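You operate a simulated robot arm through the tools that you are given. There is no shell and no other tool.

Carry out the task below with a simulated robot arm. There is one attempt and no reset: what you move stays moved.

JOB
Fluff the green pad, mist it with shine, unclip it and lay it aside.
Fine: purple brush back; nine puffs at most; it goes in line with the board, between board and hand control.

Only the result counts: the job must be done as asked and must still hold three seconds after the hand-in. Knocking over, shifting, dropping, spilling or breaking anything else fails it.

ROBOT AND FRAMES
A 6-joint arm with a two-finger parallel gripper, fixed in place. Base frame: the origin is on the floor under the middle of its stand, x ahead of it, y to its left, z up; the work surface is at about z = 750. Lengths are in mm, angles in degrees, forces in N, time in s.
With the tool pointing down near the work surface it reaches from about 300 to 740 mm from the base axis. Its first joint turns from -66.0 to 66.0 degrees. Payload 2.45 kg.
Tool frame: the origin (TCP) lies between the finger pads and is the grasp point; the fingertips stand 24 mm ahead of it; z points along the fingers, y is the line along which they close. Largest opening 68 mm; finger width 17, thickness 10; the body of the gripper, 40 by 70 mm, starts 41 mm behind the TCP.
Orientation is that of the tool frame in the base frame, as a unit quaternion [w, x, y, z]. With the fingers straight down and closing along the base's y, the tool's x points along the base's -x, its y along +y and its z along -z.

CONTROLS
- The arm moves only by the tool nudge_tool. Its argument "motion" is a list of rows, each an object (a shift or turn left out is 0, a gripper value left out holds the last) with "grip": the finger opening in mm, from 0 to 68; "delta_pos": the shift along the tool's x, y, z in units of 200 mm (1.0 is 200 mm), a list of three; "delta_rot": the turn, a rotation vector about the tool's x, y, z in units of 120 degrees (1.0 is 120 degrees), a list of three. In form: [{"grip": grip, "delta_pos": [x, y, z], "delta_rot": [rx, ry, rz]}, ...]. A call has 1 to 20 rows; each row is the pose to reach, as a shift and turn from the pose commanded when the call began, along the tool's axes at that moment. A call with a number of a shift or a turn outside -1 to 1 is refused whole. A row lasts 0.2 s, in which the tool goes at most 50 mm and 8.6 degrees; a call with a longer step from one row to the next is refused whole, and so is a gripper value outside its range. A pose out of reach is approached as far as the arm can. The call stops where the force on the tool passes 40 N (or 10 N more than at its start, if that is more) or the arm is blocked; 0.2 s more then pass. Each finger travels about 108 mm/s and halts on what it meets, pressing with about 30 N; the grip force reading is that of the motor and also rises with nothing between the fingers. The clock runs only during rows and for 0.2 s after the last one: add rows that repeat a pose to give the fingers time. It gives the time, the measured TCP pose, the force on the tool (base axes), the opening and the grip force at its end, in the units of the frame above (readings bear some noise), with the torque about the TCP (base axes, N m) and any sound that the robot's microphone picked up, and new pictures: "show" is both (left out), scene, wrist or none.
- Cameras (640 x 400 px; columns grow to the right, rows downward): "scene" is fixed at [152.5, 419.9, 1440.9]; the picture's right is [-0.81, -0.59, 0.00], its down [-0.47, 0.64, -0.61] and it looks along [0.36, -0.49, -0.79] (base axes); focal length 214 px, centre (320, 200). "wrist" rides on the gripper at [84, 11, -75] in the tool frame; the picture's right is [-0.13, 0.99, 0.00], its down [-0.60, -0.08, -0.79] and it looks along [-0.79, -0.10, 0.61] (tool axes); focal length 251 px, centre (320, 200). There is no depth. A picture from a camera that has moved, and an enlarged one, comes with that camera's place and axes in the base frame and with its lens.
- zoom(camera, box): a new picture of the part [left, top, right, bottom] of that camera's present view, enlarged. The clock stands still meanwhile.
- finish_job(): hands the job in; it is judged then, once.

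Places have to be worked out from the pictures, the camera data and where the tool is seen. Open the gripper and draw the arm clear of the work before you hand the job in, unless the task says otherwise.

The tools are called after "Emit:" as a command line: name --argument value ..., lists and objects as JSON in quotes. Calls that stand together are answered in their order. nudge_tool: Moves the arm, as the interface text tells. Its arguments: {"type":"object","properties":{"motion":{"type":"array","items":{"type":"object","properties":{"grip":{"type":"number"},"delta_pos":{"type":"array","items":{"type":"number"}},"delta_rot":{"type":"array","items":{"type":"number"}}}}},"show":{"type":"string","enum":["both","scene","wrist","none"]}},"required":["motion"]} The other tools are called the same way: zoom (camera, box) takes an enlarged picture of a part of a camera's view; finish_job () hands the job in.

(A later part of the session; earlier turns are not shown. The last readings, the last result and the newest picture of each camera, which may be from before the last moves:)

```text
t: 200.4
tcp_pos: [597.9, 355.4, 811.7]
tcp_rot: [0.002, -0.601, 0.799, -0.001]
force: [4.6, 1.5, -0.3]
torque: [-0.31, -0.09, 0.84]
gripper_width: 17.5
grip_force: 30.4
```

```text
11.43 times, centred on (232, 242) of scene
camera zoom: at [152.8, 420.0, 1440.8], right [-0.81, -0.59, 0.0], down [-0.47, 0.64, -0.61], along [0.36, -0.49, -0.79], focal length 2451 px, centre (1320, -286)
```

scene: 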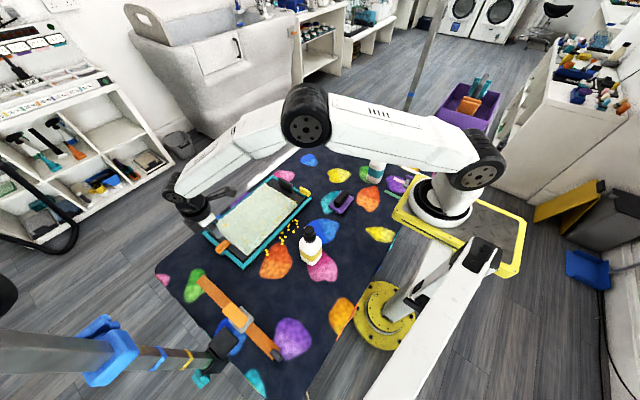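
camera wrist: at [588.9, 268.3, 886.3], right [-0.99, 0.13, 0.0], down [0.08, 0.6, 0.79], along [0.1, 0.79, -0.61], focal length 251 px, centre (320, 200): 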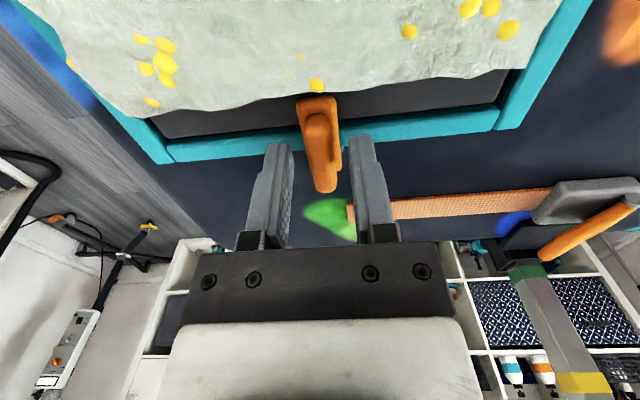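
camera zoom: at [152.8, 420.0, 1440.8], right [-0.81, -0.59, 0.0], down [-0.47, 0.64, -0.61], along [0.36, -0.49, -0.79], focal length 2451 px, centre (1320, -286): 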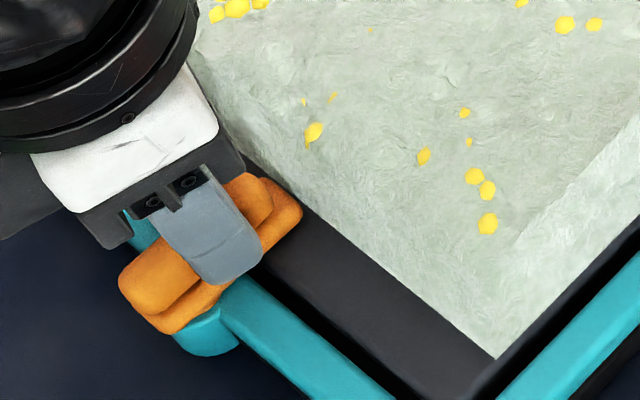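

The orange clip is resisting this way and prying the fingers apart, so it must only turn the other way, like the yellow one. I'll rotate back to neutral immediately.

Emit:
nudge_tool --motion '[{"delta_pos": [-0.0006, -0.0083, 0], "delta_rot": [0, 0, -0.0667]}, {"delta_pos": [-0.0023, -0.0165, 0], "delta_rot": [0, 0, -0.1333]}]' --show "wrist"

Emit:
zoom --camera "wrist" --box '[240, 60, 400, 210]'

Emit:
zoom --camera "scene" --box '[205, 165, 325, 260]'

```text
t: 201.0
tcp_pos: [601.4, 354.8, 811.6]
tcp_rot: [-0.001, 0.707, -0.707, 0.0]
force: [-4.3, 5.4, 0.5]
torque: [-0.15, 0.14, 0.13]
gripper_width: 12.4
grip_force: 29.9
camera wrist: at [589.5, 269.0, 886.3], right [-0.99, 0.13, 0.0], down [0.08, 0.6, 0.79], along [0.1, 0.79, -0.61], focal length 251 px, centre (320, 200)
```

wrist: 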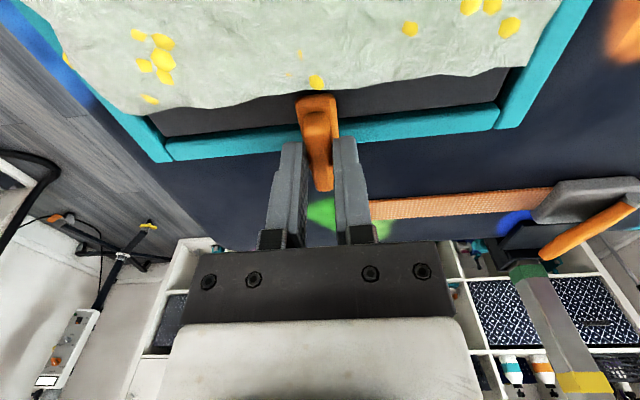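

```text
2.67 times, centred on (320, 135) of wrist
camera zoom: at [589.5, 269.0, 886.3], right [-0.99, 0.13, 0.0], down [0.08, 0.6, 0.79], along [0.1, 0.79, -0.61], focal length 670 px, centre (320, 373)
```

zoom: 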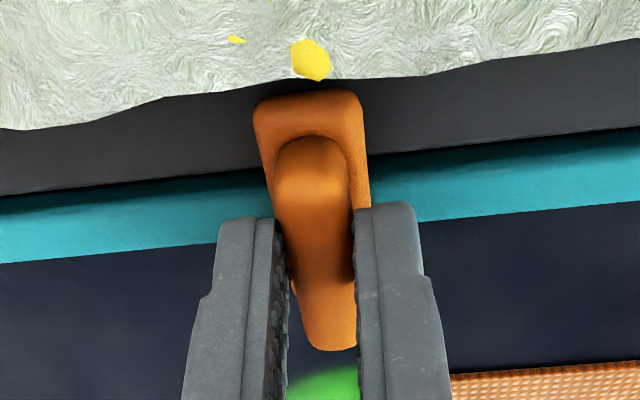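

```text
4.21 times, centred on (265, 212) of scene
camera zoom: at [152.5, 420.1, 1440.8], right [-0.81, -0.59, 0.0], down [-0.47, 0.64, -0.61], along [0.36, -0.49, -0.79], focal length 903 px, centre (552, 147)
```

zoom: 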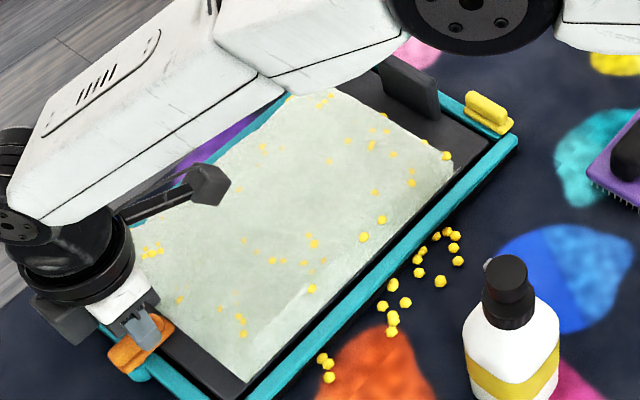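

Back at neutral, with the clip still gripped. Now I'll try the other direction, the same sense as the yellow one, 16° first.

Emit:
nudge_tool --motion '[{"delta_pos": [-0.0015, 0.0015, 0]}, {"delta_pos": [-0.0021, -0.0069, 0], "delta_rot": [0, 0, -0.0667]}, {"delta_pos": [-0.0038, -0.015, 0], "delta_rot": [0, 0, -0.1333]}]' --show "none"

Emit:
zoom --camera "wrist" --box '[240, 60, 400, 210]'

Emit:
zoom --camera "scene" --box '[210, 225, 255, 260]'

```text
t: 201.8
tcp_pos: [604.1, 354.4, 812.9]
tcp_rot: [-0.001, 0.799, -0.601, 0.001]
force: [1.7, 4.2, 0.5]
torque: [0.75, 0.17, -0.12]
gripper_width: 12.7
grip_force: 29.6
```

```text
2.67 times, centred on (320, 135) of wrist
camera zoom: at [616.8, 269.6, 886.4], right [-0.99, -0.15, 0.0], down [-0.09, 0.6, 0.79], along [-0.12, 0.78, -0.61], focal length 670 px, centre (320, 373)
```

zoom: 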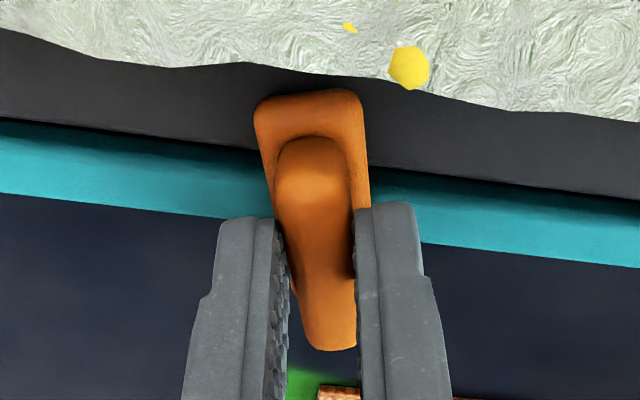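

```text
11.43 times, centred on (232, 242) of scene
camera zoom: at [152.7, 420.1, 1440.8], right [-0.81, -0.59, 0.0], down [-0.47, 0.64, -0.61], along [0.36, -0.49, -0.79], focal length 2451 px, centre (1320, -286)
```

zoom: 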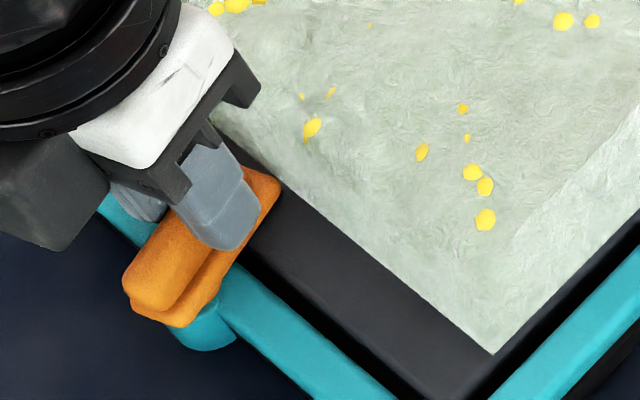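

This direction works: the clip turns with the gripper at low force. I'll continue another 40°.

Emit:
nudge_tool --motion '[{"delta_pos": [-0.002, -0.0088, 0], "delta_rot": [0, 0, -0.0667]}, {"delta_pos": [-0.0037, -0.0169, 0], "delta_rot": [0, 0, -0.1333]}, {"delta_pos": [-0.0066, -0.0248, 0], "delta_rot": [0, 0, -0.2]}, {"delta_pos": [-0.0105, -0.0322, 0], "delta_rot": [0, 0, -0.2667]}, {"delta_pos": [-0.0154, -0.039, 0], "delta_rot": [0, 0, -0.3333]}]' --show "none"

Emit:
zoom --camera "scene" --box '[210, 225, 255, 260]'

```text
t: 203.0
tcp_pos: [610.0, 361.0, 813.1]
tcp_rot: [-0.001, 0.957, -0.291, 0.0]
force: [2.6, 3.5, -0.3]
torque: [0.26, 0.29, -0.14]
gripper_width: 12.3
grip_force: 30.0
```

```text
11.43 times, centred on (232, 242) of scene
camera zoom: at [152.7, 420.1, 1440.8], right [-0.81, -0.59, 0.0], down [-0.47, 0.64, -0.61], along [0.36, -0.49, -0.79], focal length 2451 px, centre (1320, -286)
```

zoom: 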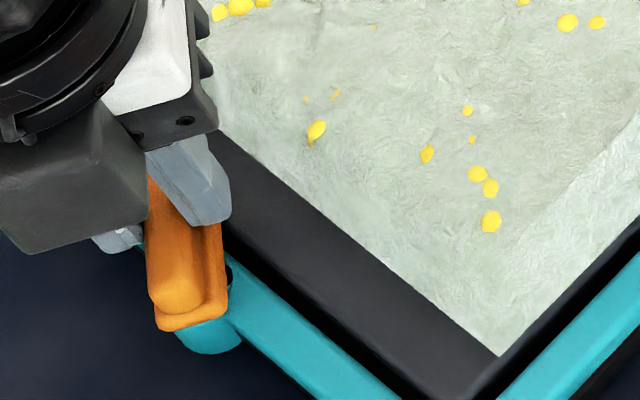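

Emit:
nudge_tool --motion '[{"delta_pos": [-0.0005, -0.0085, 0], "delta_rot": [0, 0, -0.0583]}, {"delta_pos": [-0.0018, -0.0161, 0], "delta_rot": [0, 0, -0.1167]}, {"delta_pos": [-0.004, -0.0231, 0], "delta_rot": [0, 0, -0.175]}, {"delta_pos": [-0.007, -0.0298, 0], "delta_rot": [0, 0, -0.2333]}, {"delta_pos": [-0.0103, -0.0352, 0], "delta_rot": [0, 0, -0.2833]}]' --show "wrist"

Emit:
zoom --camera "scene" --box '[210, 225, 255, 260]'

Emit:
zoom --camera "wrist" --box '[240, 60, 400, 210]'

```text
t: 204.2
tcp_pos: [613.1, 366.5, 812.7]
tcp_rot: [0.0, 1.0, 0.001, 0.001]
force: [0.6, 6.8, 0.4]
torque: [0.07, 0.09, -0.17]
gripper_width: 12.8
grip_force: 30.1
camera wrist: at [696.7, 354.3, 886.7], right [-0.13, -0.99, 0.0], down [-0.6, 0.08, 0.79], along [-0.79, 0.1, -0.61], focal length 251 px, centre (320, 200)
```

wrist: 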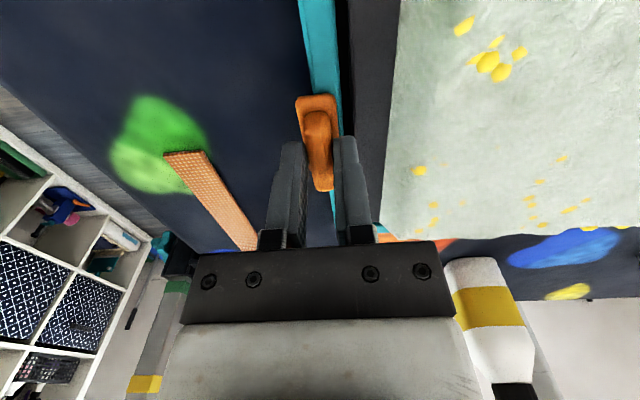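

```text
11.43 times, centred on (232, 242) of scene
camera zoom: at [152.6, 420.1, 1440.8], right [-0.81, -0.59, 0.0], down [-0.47, 0.64, -0.61], along [0.36, -0.49, -0.79], focal length 2451 px, centre (1320, -286)
```

zoom: 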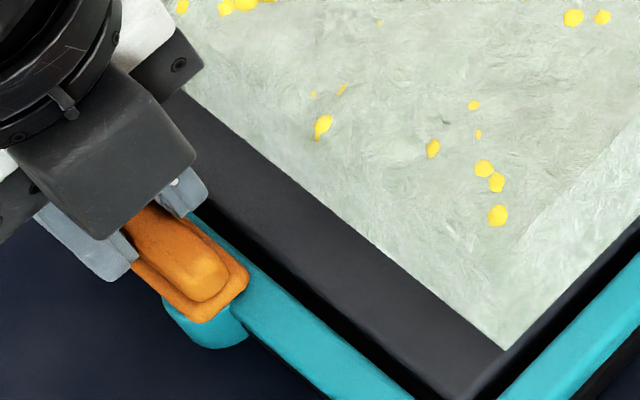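

```text
2.67 times, centred on (320, 135) of wrist
camera zoom: at [696.7, 354.3, 886.7], right [-0.13, -0.99, 0.0], down [-0.6, 0.08, 0.79], along [-0.79, 0.1, -0.61], focal length 670 px, centre (320, 373)
```

zoom: 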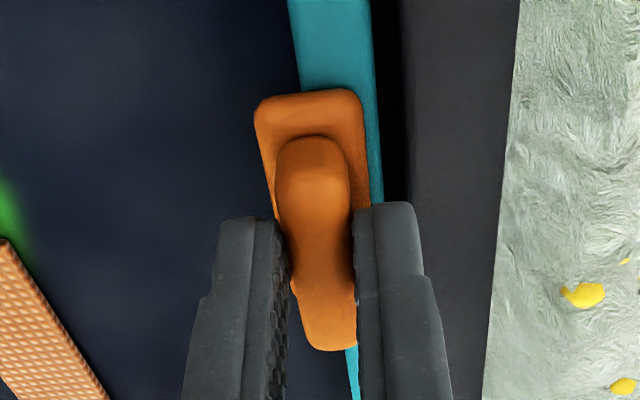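

The orange clip is now parallel to its rail and off the plate. I'll release it and rise straight up, then check both clips and the board.

Emit:
nudge_tool --motion '[{"grip": 26}, {"grip": 26}, {"grip": 26, "delta_pos": [0, 0, -0.1]}, {"grip": 30, "delta_pos": [0, 0, -0.3]}, {"grip": 30, "delta_pos": [0, 0, -0.55]}, {"grip": 30, "delta_pos": [-0.2, 0.1, -0.65]}, {"grip": 30, "delta_pos": [-0.4, 0.2, -0.75]}]' --show "both"

Emit:
zoom --camera "scene" --box '[205, 165, 325, 260]'

Emit:
zoom --camera "scene" --box '[205, 220, 260, 262]'

```text
t: 205.8
tcp_pos: [533.2, 324.3, 964.3]
tcp_rot: [0.0, 1.0, 0.001, 0.002]
force: [0.1, -0.5, 0.6]
torque: [-0.01, 0.01, 0.02]
gripper_width: 29.8
grip_force: 0.0
camera wrist: at [616.7, 312.5, 1038.4], right [-0.13, -0.99, 0.0], down [-0.61, 0.08, 0.79], along [-0.78, 0.1, -0.61], focal length 251 px, centre (320, 200)
```

scene: 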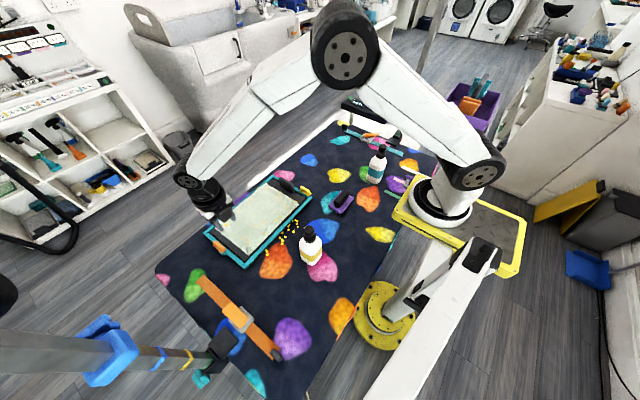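
wrist: 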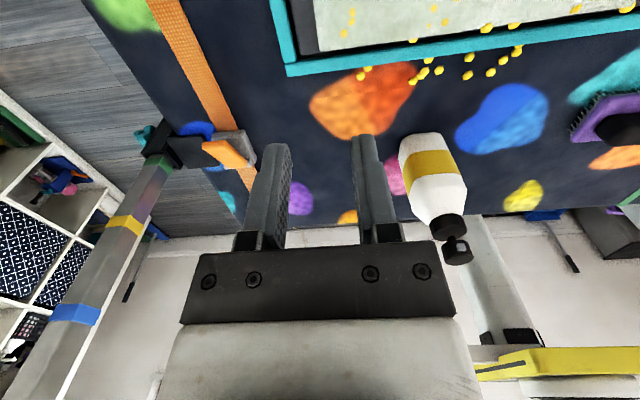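

```text
4.21 times, centred on (265, 212) of scene
camera zoom: at [152.5, 419.9, 1440.9], right [-0.81, -0.59, 0.0], down [-0.47, 0.64, -0.61], along [0.36, -0.49, -0.79], focal length 903 px, centre (552, 147)
```

zoom: 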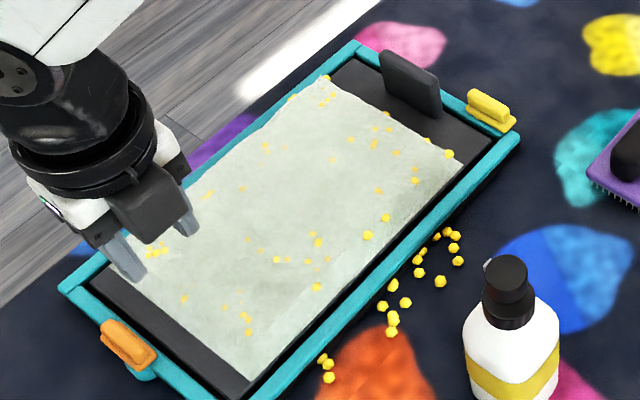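

```text
9.52 times, centred on (232, 241) of scene
camera zoom: at [152.5, 419.9, 1440.9], right [-0.81, -0.59, 0.0], down [-0.47, 0.64, -0.61], along [0.36, -0.49, -0.79], focal length 2043 px, centre (1153, -190)
```

zoom: 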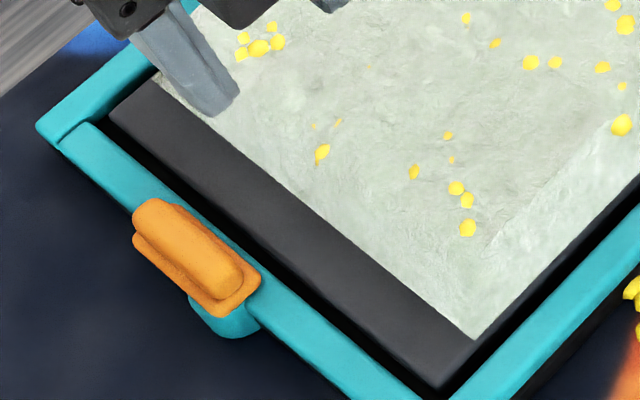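

Both clips are turned off the plate and the board is where it was. Next I'll lift the pad by its black handle. I'll rotate the tool back to 0° so the fingers close along y, and move above the handle at about (599,38).

Emit:
nudge_tool --motion '[{"grip": 40, "delta_rot": [0, 0, 0.07]}, {"delta_rot": [0, 0, 0.14]}, {"delta_rot": [0, 0, 0.21]}, {"delta_rot": [0, 0, 0.28]}, {"delta_rot": [0, 0, 0.35]}, {"delta_rot": [0, 0, 0.42]}, {"delta_rot": [0, 0, 0.49]}, {"delta_rot": [0, 0, 0.56]}, {"delta_rot": [0, 0, 0.63]}, {"delta_rot": [0, 0, 0.7]}, {"delta_rot": [0, 0, 0.77]}, {"delta_rot": [0, 0, 0.84]}, {"delta_rot": [0, 0, 0.91]}, {"delta_rot": [0, 0, 0.98]}]' --show "none"

Emit:
nudge_tool --motion '[{"delta_rot": [0, 0, 0.065]}, {"delta_rot": [0, 0, 0.13]}, {"delta_rot": [0, 0, 0.195]}, {"delta_rot": [0, 0, 0.26]}, {"delta_rot": [0, 0, 0.325]}, {"delta_rot": [0, 0, 0.39]}, {"delta_rot": [0, 0, 0.455]}, {"delta_rot": [0, 0, 0.52]}]' --show "none"

Emit:
nudge_tool --motion '[{"delta_pos": [-0.06, -0.2, 0]}, {"delta_pos": [-0.12, -0.4, 0]}, {"delta_pos": [-0.18, -0.6, 0]}, {"delta_pos": [-0.24, -0.8, 0]}, {"delta_pos": [-0.3, -1.0, 0]}]' --show "none"

Emit:
nudge_tool --motion '[{"delta_pos": [0, -0.2, 0]}, {"delta_pos": [0, -0.42, 0.05]}, {"delta_pos": [0, -0.43, 0.2]}, {"delta_pos": [0, -0.43, 0.35]}]' --show "both"

Emit:
zoom --camera "wrist" --box '[230, 20, 410, 190]'

```text
t: 208.8
tcp_pos: [532.3, 327.1, 961.4]
tcp_rot: [0.0, -0.516, 0.856, -0.001]
force: [-0.1, 0.3, 0.4]
torque: [-0.01, -0.03, -0.01]
gripper_width: 39.9
grip_force: 0.0
```

```text
t: 210.6
tcp_pos: [533.6, 326.7, 963.7]
tcp_rot: [0.001, 0.002, 1.0, 0.001]
force: [0.5, -0.2, 0.0]
torque: [-0.03, 0.0, -0.01]
gripper_width: 40.1
grip_force: 0.0
```

```text
t: 211.8
tcp_pos: [593.4, 128.1, 964.0]
tcp_rot: [0.001, 0.0, 1.0, 0.001]
force: [-0.5, 0.0, -0.7]
torque: [0.01, 0.03, -0.01]
gripper_width: 40.0
grip_force: 0.1
```

```text
t: 212.8
tcp_pos: [590.9, 39.9, 893.5]
tcp_rot: [0.001, -0.001, 1.0, 0.001]
force: [0.0, 0.7, -0.7]
torque: [-0.01, 0.0, -0.01]
gripper_width: 40.1
grip_force: 0.0
camera wrist: at [506.8, 49.5, 967.6], right [0.13, 0.99, 0.0], down [0.6, -0.08, 0.79], along [0.79, -0.1, -0.61], focal length 251 px, centre (320, 200)
```

scene: 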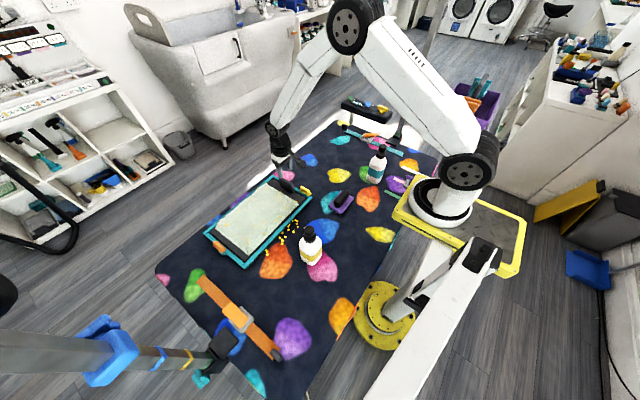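
wrist: 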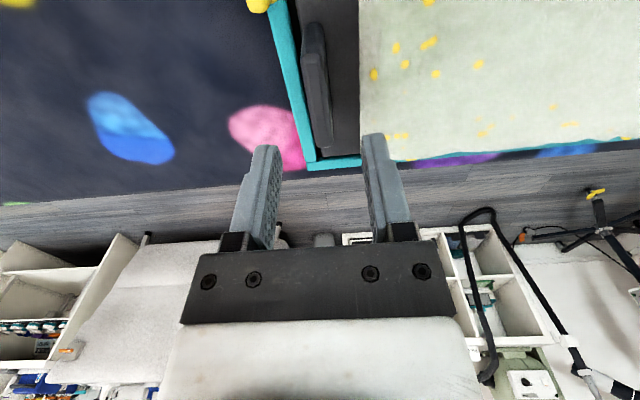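

```text
2.35 times, centred on (320, 105) of wrist
camera zoom: at [506.8, 49.5, 967.6], right [0.13, 0.99, 0.0], down [0.6, -0.08, 0.79], along [0.79, -0.1, -0.61], focal length 592 px, centre (320, 424)
```

zoom: 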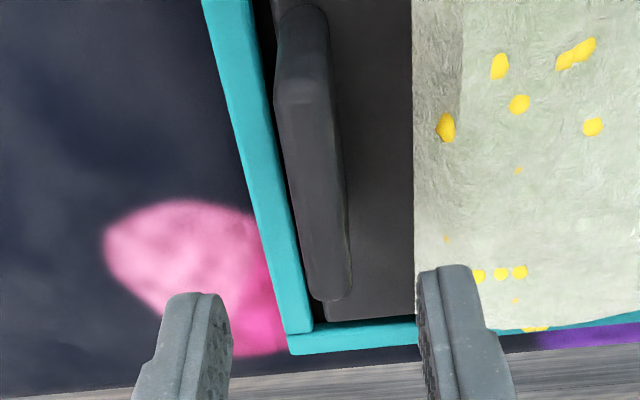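

The handle is about 13 mm thick, centred near (600.5,37) with its top at z≈820, and the frame top is at z≈766. I'll align, open to 28 mm and descend to TCP z≈800 for a deep grip.

Emit:
nudge_tool --motion '[{"grip": 28, "delta_pos": [-0.048, -0.0145, 0]}, {"grip": 28, "delta_pos": [-0.048, -0.0145, 0.15]}, {"grip": 28, "delta_pos": [-0.048, -0.0145, 0.3]}]' --show "wrist"

Emit:
zoom --camera "wrist" --box '[230, 40, 410, 210]'

Emit:
zoom --camera "scene" --box '[270, 160, 325, 205]'

```text
t: 213.6
tcp_pos: [603.0, 37.2, 832.9]
tcp_rot: [0.001, 0.0, 1.0, 0.001]
force: [-0.4, 0.1, -0.3]
torque: [0.01, 0.02, 0.01]
gripper_width: 28.1
grip_force: 0.0
camera wrist: at [518.0, 47.1, 907.6], right [0.13, 0.99, 0.0], down [0.6, -0.08, 0.79], along [0.79, -0.1, -0.61], focal length 251 px, centre (320, 200)
```

wrist: 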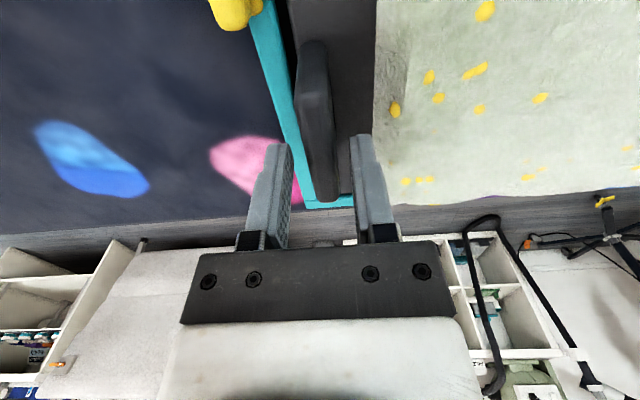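

```text
2.35 times, centred on (320, 125) of wrist
camera zoom: at [518.0, 47.1, 907.6], right [0.13, 0.99, 0.0], down [0.6, -0.08, 0.79], along [0.79, -0.1, -0.61], focal length 592 px, centre (320, 376)
```

zoom: 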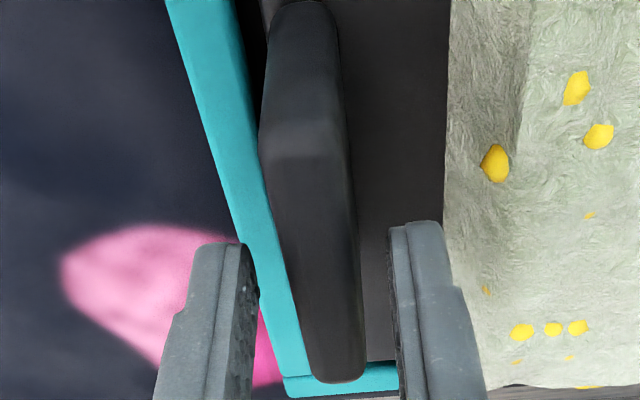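

```text
8.89 times, centred on (298, 182) of scene
camera zoom: at [152.5, 419.9, 1440.9], right [-0.81, -0.59, 0.0], down [-0.47, 0.64, -0.61], along [0.36, -0.49, -0.79], focal length 1906 px, centre (520, 356)
```

zoom: 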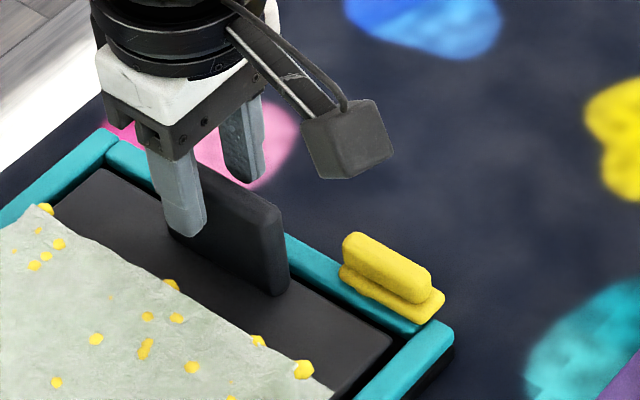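

Well centred on the handle. I'll descend 33 mm and close.

Emit:
nudge_tool --motion '[{"grip": 28, "delta_pos": [0, -0.003, 0.08]}, {"grip": 28, "delta_pos": [0, -0.003, 0.14]}, {"grip": 28, "delta_pos": [0, -0.003, 0.165]}, {"grip": 20, "delta_pos": [0, -0.003, 0.165]}, {"grip": 12, "delta_pos": [0, -0.003, 0.165]}, {"grip": 6, "delta_pos": [0, -0.003, 0.165]}, {"grip": 6, "delta_pos": [0, -0.003, 0.165]}]' --show "wrist"

Emit:
zoom --camera "scene" --box '[270, 160, 325, 205]'

```text
t: 215.2
tcp_pos: [603.0, 37.1, 799.8]
tcp_rot: [0.0, 0.0, 1.0, 0.001]
force: [-0.5, 0.5, 0.8]
torque: [-0.12, -0.13, 0.14]
gripper_width: 13.7
grip_force: 30.1
camera wrist: at [517.2, 47.1, 873.7], right [0.13, 0.99, 0.0], down [0.6, -0.08, 0.79], along [0.79, -0.1, -0.61], focal length 251 px, centre (320, 200)
```

wrist: 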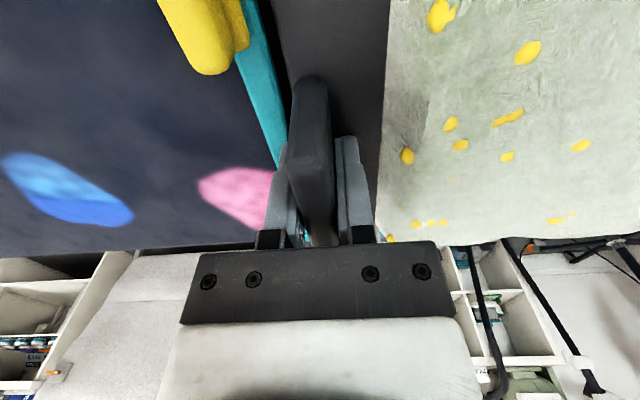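

```text
8.89 times, centred on (298, 182) of scene
camera zoom: at [152.6, 420.0, 1440.9], right [-0.81, -0.59, 0.0], down [-0.47, 0.64, -0.61], along [0.36, -0.49, -0.79], focal length 1906 px, centre (520, 356)
```

zoom: 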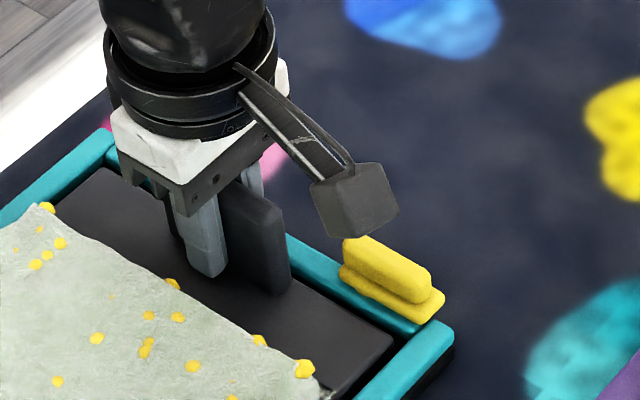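

Gripped on the handle at 13.7 mm. I'll lift 6 mm and read the force and torque to see how heavy the pad is.

Emit:
nudge_tool --motion '[{"delta_pos": [0, 0, -0.01]}, {"delta_pos": [0, 0, -0.02]}, {"delta_pos": [0, 0, -0.03]}]' --show "wrist"

Emit:
zoom --camera "scene" --box '[205, 160, 325, 260]'

```text
t: 216.0
tcp_pos: [602.0, 36.6, 805.5]
tcp_rot: [0.001, 0.0, 1.0, 0.0]
force: [-0.5, 0.2, -2.9]
torque: [-0.33, 0.04, 0.0]
gripper_width: 14.0
grip_force: 29.8
camera wrist: at [517.5, 46.5, 879.5], right [0.13, 0.99, 0.0], down [0.6, -0.08, 0.79], along [0.79, -0.1, -0.61], focal length 251 px, centre (320, 200)
```

wrist: 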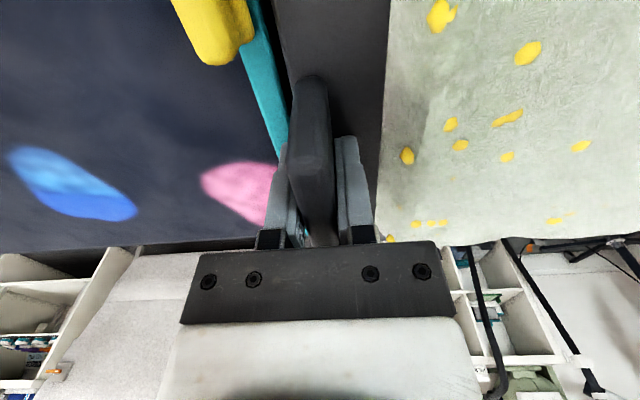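

```text
4.00 times, centred on (265, 210) of scene
camera zoom: at [152.6, 419.9, 1440.9], right [-0.81, -0.59, 0.0], down [-0.47, 0.64, -0.61], along [0.36, -0.49, -0.79], focal length 858 px, centre (540, 160)
```

zoom: 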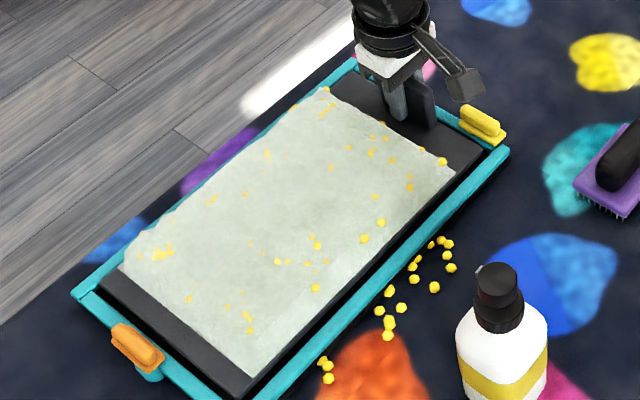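

About 3 N and 0.33 N·m, so it's light enough to hold. I'll lift another 50 mm slowly and watch the tilt.

Emit:
nudge_tool --motion '[{"delta_pos": [0, 0, -0.025]}, {"delta_pos": [0, 0, -0.05]}, {"delta_pos": [0, 0, -0.075]}, {"delta_pos": [0, 0, -0.1]}, {"delta_pos": [0, 0, -0.125]}, {"delta_pos": [0, 0, -0.15]}]' --show "both"

Emit:
zoom --camera "scene" --box '[195, 150, 325, 260]'

```text
t: 217.4
tcp_pos: [602.5, 38.5, 835.3]
tcp_rot: [0.001, 0.0, 1.0, 0.001]
force: [0.4, -0.1, -1.2]
torque: [-0.29, 0.02, 0.02]
gripper_width: 13.8
grip_force: 29.4
camera wrist: at [518.0, 47.1, 909.5], right [0.13, 0.99, 0.0], down [0.6, -0.08, 0.79], along [0.79, -0.1, -0.61], focal length 251 px, centre (320, 200)
```

scene: 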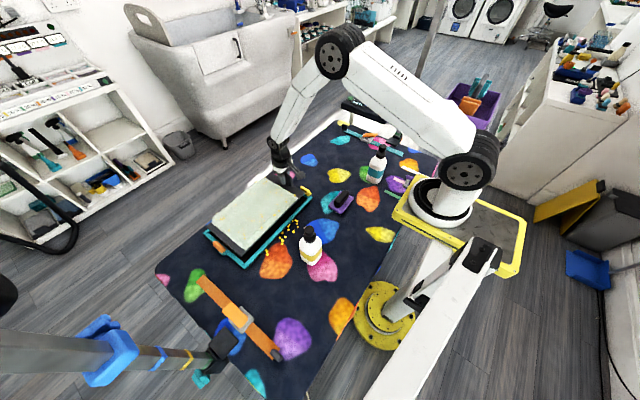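
wrist: 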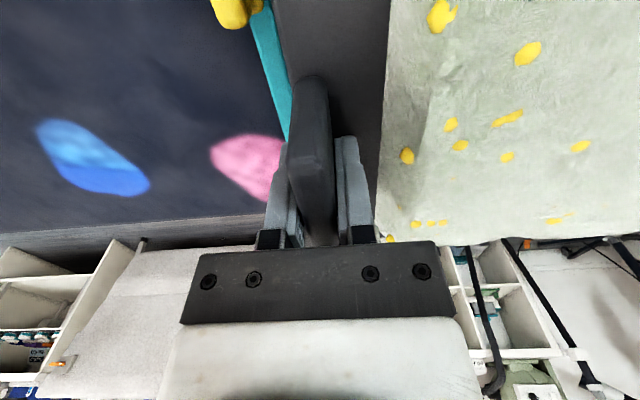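

```text
3.64 times, centred on (260, 205) of scene
camera zoom: at [152.6, 419.9, 1440.9], right [-0.81, -0.59, 0.0], down [-0.47, 0.64, -0.61], along [0.36, -0.49, -0.79], focal length 780 px, centre (538, 182)
```

zoom: 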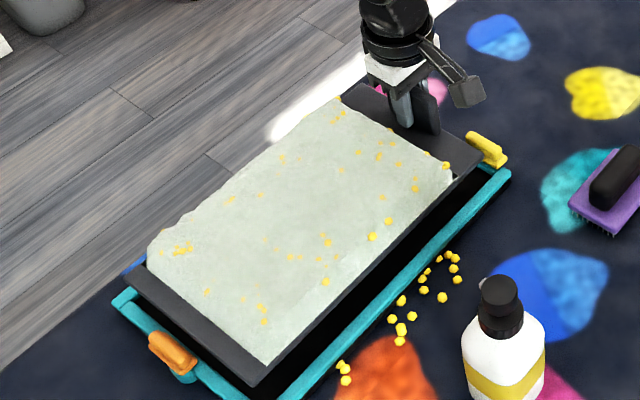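

The whole pad is up and nearly level. I'll raise it another 25 mm to clear the yellow clip, then carry it along -y in line with the board.

Emit:
nudge_tool --motion '[{"delta_pos": [0, 0, -0.04]}, {"delta_pos": [0, 0, -0.08]}, {"delta_pos": [0, 0, -0.125]}, {"delta_pos": [0, -0.05, -0.125]}, {"delta_pos": [0, -0.12, -0.125]}, {"delta_pos": [0, -0.2, -0.125]}, {"delta_pos": [0, -0.3, -0.125]}, {"delta_pos": [0, -0.4, -0.125]}, {"delta_pos": [0, -0.5, -0.125]}, {"delta_pos": [0, -0.6, -0.125]}, {"delta_pos": [0, -0.7, -0.125]}, {"delta_pos": [0, -0.8, -0.125]}, {"delta_pos": [0, -0.9, -0.125]}, {"delta_pos": [0, -0.96, -0.125]}, {"delta_pos": [0, -1.0, -0.125]}]' --show "scene"

Emit:
zoom --camera "scene" --box '[205, 110, 365, 260]'

```text
t: 220.6
tcp_pos: [601.8, -163.1, 859.0]
tcp_rot: [0.001, 0.0, 1.0, 0.0]
force: [-0.2, -0.3, -1.4]
torque: [-0.3, 0.03, -0.01]
gripper_width: 13.8
grip_force: 29.8
```

scene: 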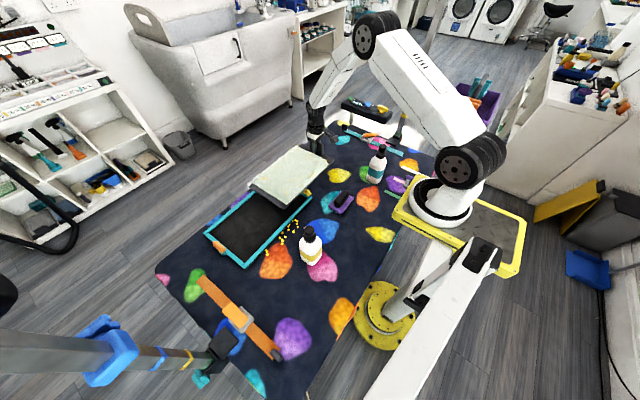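

```text
2.67 times, centred on (285, 185) of scene
camera zoom: at [152.6, 419.9, 1440.9], right [-0.81, -0.59, 0.0], down [-0.47, 0.64, -0.61], along [0.36, -0.49, -0.79], focal length 572 px, centre (413, 240)
```

zoom: 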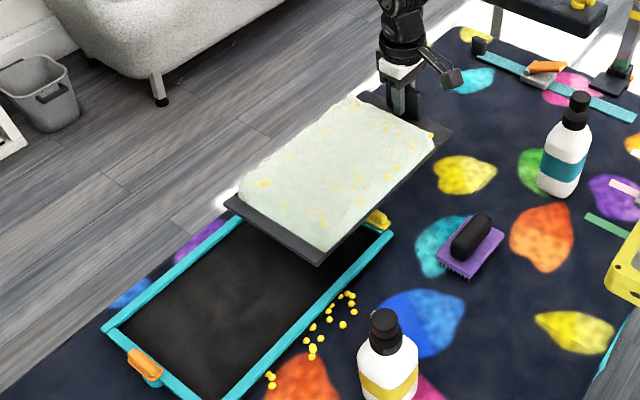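

Carrying well, and the board stays put. Another 200 mm along -y puts the pad at about y -372 to -50, clear of both the board and the teal strap.

Emit:
nudge_tool --motion '[{"delta_pos": [0, -0.05, 0]}, {"delta_pos": [0, -0.12, 0]}, {"delta_pos": [0, -0.2, 0]}, {"delta_pos": [0, -0.3, 0]}, {"delta_pos": [0, -0.4, 0]}, {"delta_pos": [0, -0.5, 0]}, {"delta_pos": [0, -0.6, 0]}, {"delta_pos": [0, -0.7, 0]}, {"delta_pos": [0, -0.8, 0]}, {"delta_pos": [0, -0.9, 0]}, {"delta_pos": [0, -0.96, 0]}, {"delta_pos": [0, -1.0, 0]}]' --show "both"

Emit:
zoom --camera "scene" --box '[240, 90, 420, 220]'

```text
t: 223.2
tcp_pos: [600.9, -362.9, 860.2]
tcp_rot: [0.0, 0.0, 1.0, 0.001]
force: [-0.3, 0.0, -1.0]
torque: [-0.29, 0.04, 0.04]
gripper_width: 13.9
grip_force: 30.4
camera wrist: at [516.7, -353.3, 934.0], right [0.13, 0.99, 0.0], down [0.6, -0.08, 0.79], along [0.79, -0.1, -0.61], focal length 251 px, centre (320, 200)
```

scene: 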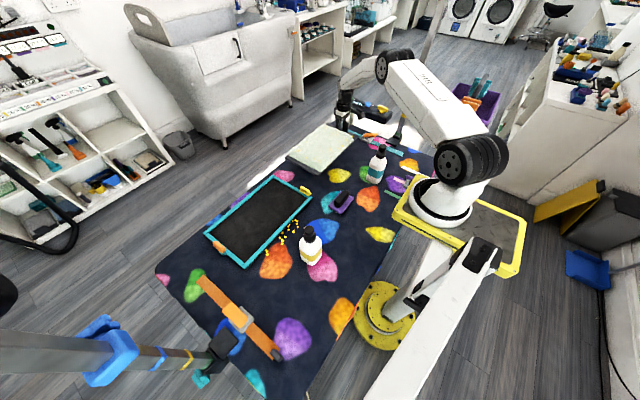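
wrist: 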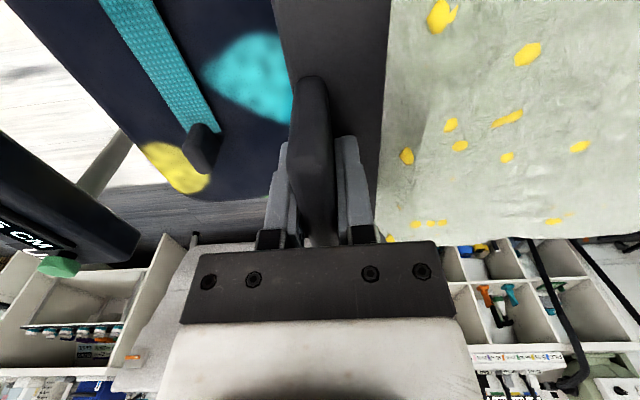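

```text
3.08 times, centred on (330, 155) of scene
camera zoom: at [152.6, 419.9, 1440.9], right [-0.81, -0.59, 0.0], down [-0.47, 0.64, -0.61], along [0.36, -0.49, -0.79], focal length 660 px, centre (289, 338)
```

zoom: 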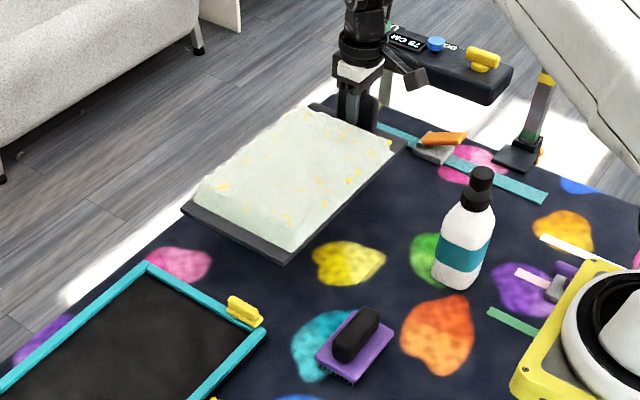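

The pad is over the target area, well inside the table edge. I'll lower it, fast to z≈815 and then slowly until it takes the weight.

Emit:
nudge_tool --motion '[{"delta_pos": [0, 0, 0.06]}, {"delta_pos": [0, 0, 0.12]}, {"delta_pos": [0, 0, 0.17]}, {"delta_pos": [0, 0, 0.21]}, {"delta_pos": [0, 0, 0.235]}]' --show "none"

Emit:
nudge_tool --motion '[{"delta_pos": [0, 0, 0.012]}, {"delta_pos": [0, 0, 0.024]}, {"delta_pos": [0, 0, 0.036]}]' --show "none"

Emit:
zoom --camera "scene" --box '[270, 110, 380, 190]'

```text
t: 224.4
tcp_pos: [603.1, -360.8, 812.6]
tcp_rot: [0.0, 0.0, 1.0, 0.001]
force: [-0.7, 1.2, -2.7]
torque: [-0.32, 0.0, -0.03]
gripper_width: 13.8
grip_force: 30.2
```

```text
t: 225.2
tcp_pos: [602.0, -361.7, 806.0]
tcp_rot: [0.0, 0.0, 1.0, 0.001]
force: [-0.9, -0.6, -1.7]
torque: [-0.28, -0.01, -0.01]
gripper_width: 14.1
grip_force: 30.5
```

```text
5.00 times, centred on (325, 150) of scene
camera zoom: at [152.6, 419.9, 1440.9], right [-0.81, -0.59, 0.0], down [-0.47, 0.64, -0.61], along [0.36, -0.49, -0.79], focal length 1072 px, centre (295, 450)
```

zoom: 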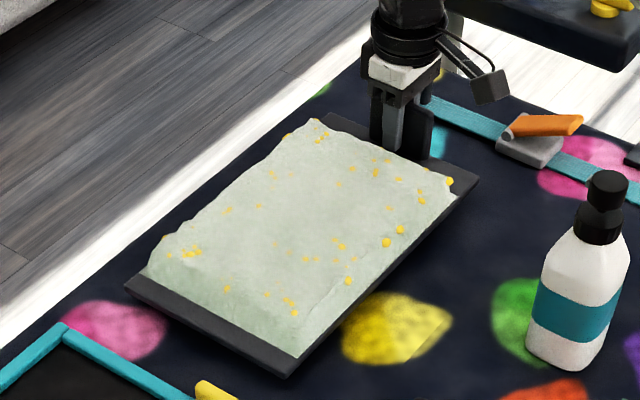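

Emit:
nudge_tool --motion '[{"delta_pos": [0, 0, 0.01]}, {"delta_pos": [0, 0, 0.02]}, {"delta_pos": [0, 0, 0.03]}, {"delta_pos": [0, 0, 0.04]}]' --show "none"

```text
t: 226.2
tcp_pos: [601.5, -362.1, 797.2]
tcp_rot: [0.001, 0.001, 1.0, 0.001]
force: [0.2, -1.0, -1.4]
torque: [-0.32, 0.01, -0.01]
gripper_width: 13.9
grip_force: 29.9
```

Emit:
nudge_tool --motion '[{"delta_pos": [0, 0, 0.007]}, {"delta_pos": [0, 0, 0.014]}]' --show "none"

Emit:
nudge_tool --motion '[{"delta_pos": [0, 0, 0.005]}, {"delta_pos": [0, 0, 0.01]}]' --show "none"

```text
t: 226.8
tcp_pos: [600.7, -362.5, 793.5]
tcp_rot: [0.001, 0.0, 1.0, 0.001]
force: [0.1, 0.6, -1.7]
torque: [-0.27, -0.03, 0.02]
gripper_width: 14.0
grip_force: 30.3
```

```text
t: 227.4
tcp_pos: [601.7, -362.8, 792.4]
tcp_rot: [0.001, 0.0, 1.0, 0.0]
force: [0.2, 0.5, -1.4]
torque: [-0.3, -0.01, 0.01]
gripper_width: 13.7
grip_force: 30.1
```

Emit:
nudge_tool --motion '[{"delta_pos": [0, 0, 0.006]}, {"delta_pos": [0, 0, 0.012]}]' --show "none"

Emit:
zoom --camera "scene" --box '[270, 110, 380, 190]'

```text
t: 228.0
tcp_pos: [601.0, -362.5, 790.6]
tcp_rot: [0.001, 0.001, 1.0, 0.001]
force: [0.4, 0.4, -1.3]
torque: [-0.3, 0.01, -0.02]
gripper_width: 13.7
grip_force: 30.2
```

```text
5.00 times, centred on (325, 150) of scene
camera zoom: at [152.6, 419.9, 1440.9], right [-0.81, -0.59, 0.0], down [-0.47, 0.64, -0.61], along [0.36, -0.49, -0.79], focal length 1072 px, centre (295, 450)
```

zoom: 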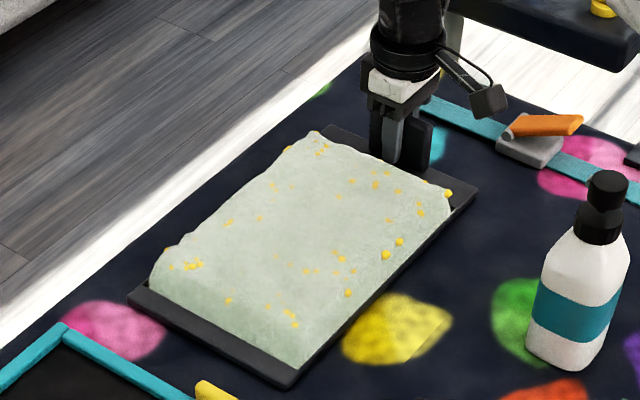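

Emit:
nudge_tool --motion '[{"delta_pos": [0, 0, 0.007]}, {"delta_pos": [0, 0, 0.014]}, {"delta_pos": [0, 0, 0.021]}]' --show "none"

```text
t: 228.8
tcp_pos: [603.3, -362.0, 788.9]
tcp_rot: [0.0, 0.0, 1.0, 0.0]
force: [-4.4, 2.1, 11.0]
torque: [0.09, 0.33, 0.05]
gripper_width: 13.7
grip_force: 29.8
```

It's resting on the mat now: the pad's moment has gone and I read 11 N of push. I'll ease off half a millimetre, open the fingers and rise straight up.

Emit:
nudge_tool --motion '[{"delta_pos": [0, 0, -0.003]}, {"grip": 24, "delta_pos": [0, 0, -0.003]}, {"grip": 28, "delta_pos": [0, 0, -0.003]}, {"grip": 28, "delta_pos": [0, 0, -0.003]}, {"grip": 28, "delta_pos": [0, 0, -0.06]}, {"grip": 28, "delta_pos": [0, 0, -0.16]}, {"grip": 30, "delta_pos": [0, 0, -0.3]}, {"grip": 30, "delta_pos": [0, 0, -0.5]}, {"grip": 30, "delta_pos": [0, 0, -0.7]}, {"grip": 30, "delta_pos": [0, 0, -0.9]}]' --show "both"

Emit:
zoom --camera "scene" --box '[200, 100, 420, 270]'

Emit:
zoom --camera "scene" --box '[270, 110, 380, 190]'

```text
t: 231.0
tcp_pos: [600.6, -362.0, 966.4]
tcp_rot: [0.0, -0.001, 1.0, 0.001]
force: [-0.4, -0.1, -0.5]
torque: [-0.02, -0.01, 0.02]
gripper_width: 29.7
grip_force: 0.0
camera wrist: at [516.5, -353.0, 1040.2], right [0.13, 0.99, 0.0], down [0.6, -0.08, 0.79], along [0.79, -0.1, -0.61], focal length 251 px, centre (320, 200)
```

scene: 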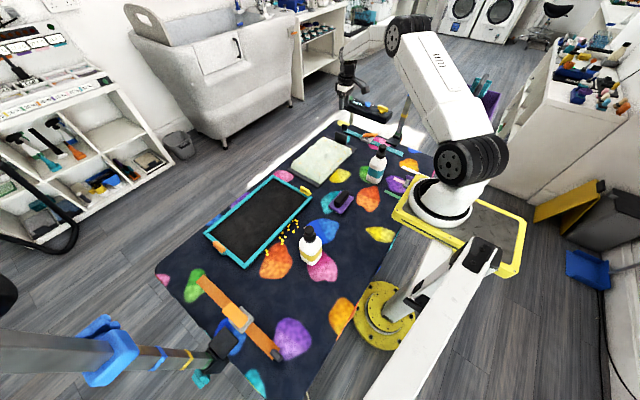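
wrist: 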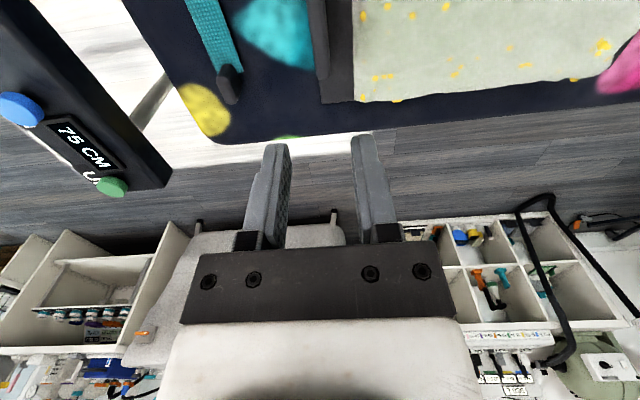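

```text
2.35 times, centred on (310, 185) of scene
camera zoom: at [152.5, 419.9, 1440.9], right [-0.81, -0.59, 0.0], down [-0.47, 0.64, -0.61], along [0.36, -0.49, -0.79], focal length 505 px, centre (344, 235)
```

zoom: 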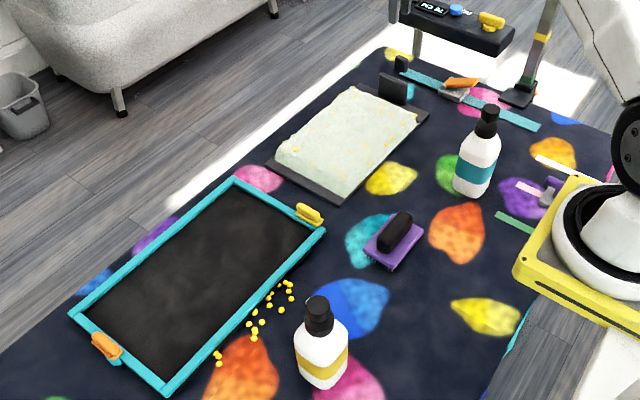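

```text
5.00 times, centred on (325, 150) of scene
camera zoom: at [152.5, 419.9, 1440.9], right [-0.81, -0.59, 0.0], down [-0.47, 0.64, -0.61], along [0.36, -0.49, -0.79], focal length 1072 px, centre (295, 450)
```

zoom: 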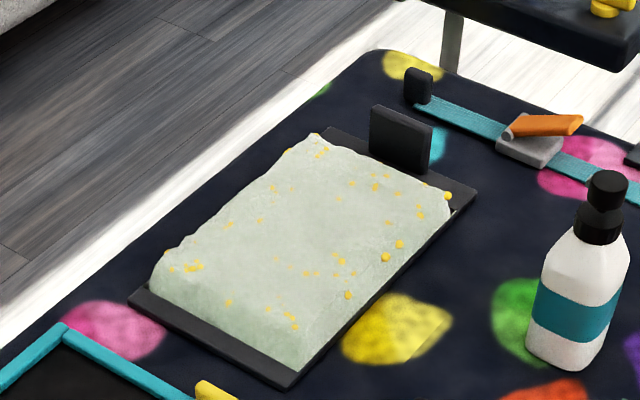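

The pad lies flat, in line with the board. I'll take a closer look at the pad and the rest of the table before backing the arm away.

Emit:
zoom --camera "scene" --box '[285, 125, 350, 180]'

Emit:
zoom --camera "scene" --box '[285, 180, 370, 275]'

Emit:
zoom --camera "scene" --box '[330, 90, 440, 200]'

```text
7.27 times, centred on (318, 152) of scene
camera zoom: at [152.5, 419.9, 1440.9], right [-0.81, -0.59, 0.0], down [-0.47, 0.64, -0.61], along [0.36, -0.49, -0.79], focal length 1560 px, centre (338, 546)
```

zoom: 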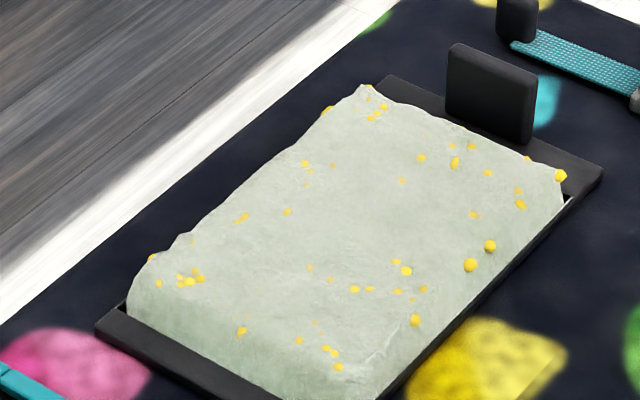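

```text
4.21 times, centred on (328, 228) of scene
camera zoom: at [152.5, 419.9, 1440.9], right [-0.81, -0.59, 0.0], down [-0.47, 0.64, -0.61], along [0.36, -0.49, -0.79], focal length 903 px, centre (288, 84)
```

zoom: 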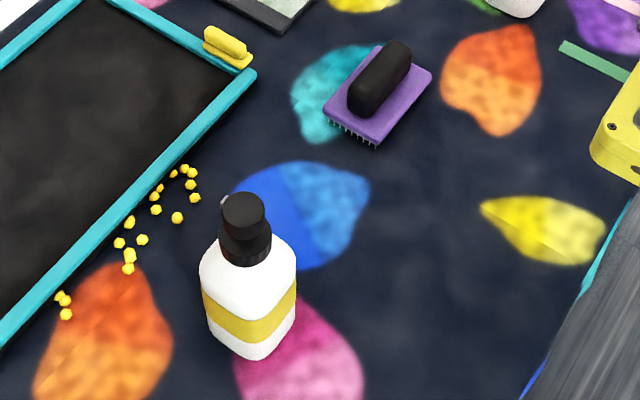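

```text
3.64 times, centred on (385, 145) of scene
camera zoom: at [152.5, 419.9, 1440.9], right [-0.81, -0.59, 0.0], down [-0.47, 0.64, -0.61], along [0.36, -0.49, -0.79], focal length 780 px, centre (84, 400)
```

zoom: 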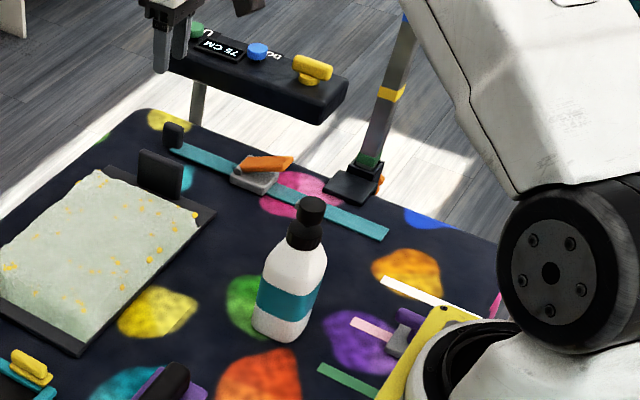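

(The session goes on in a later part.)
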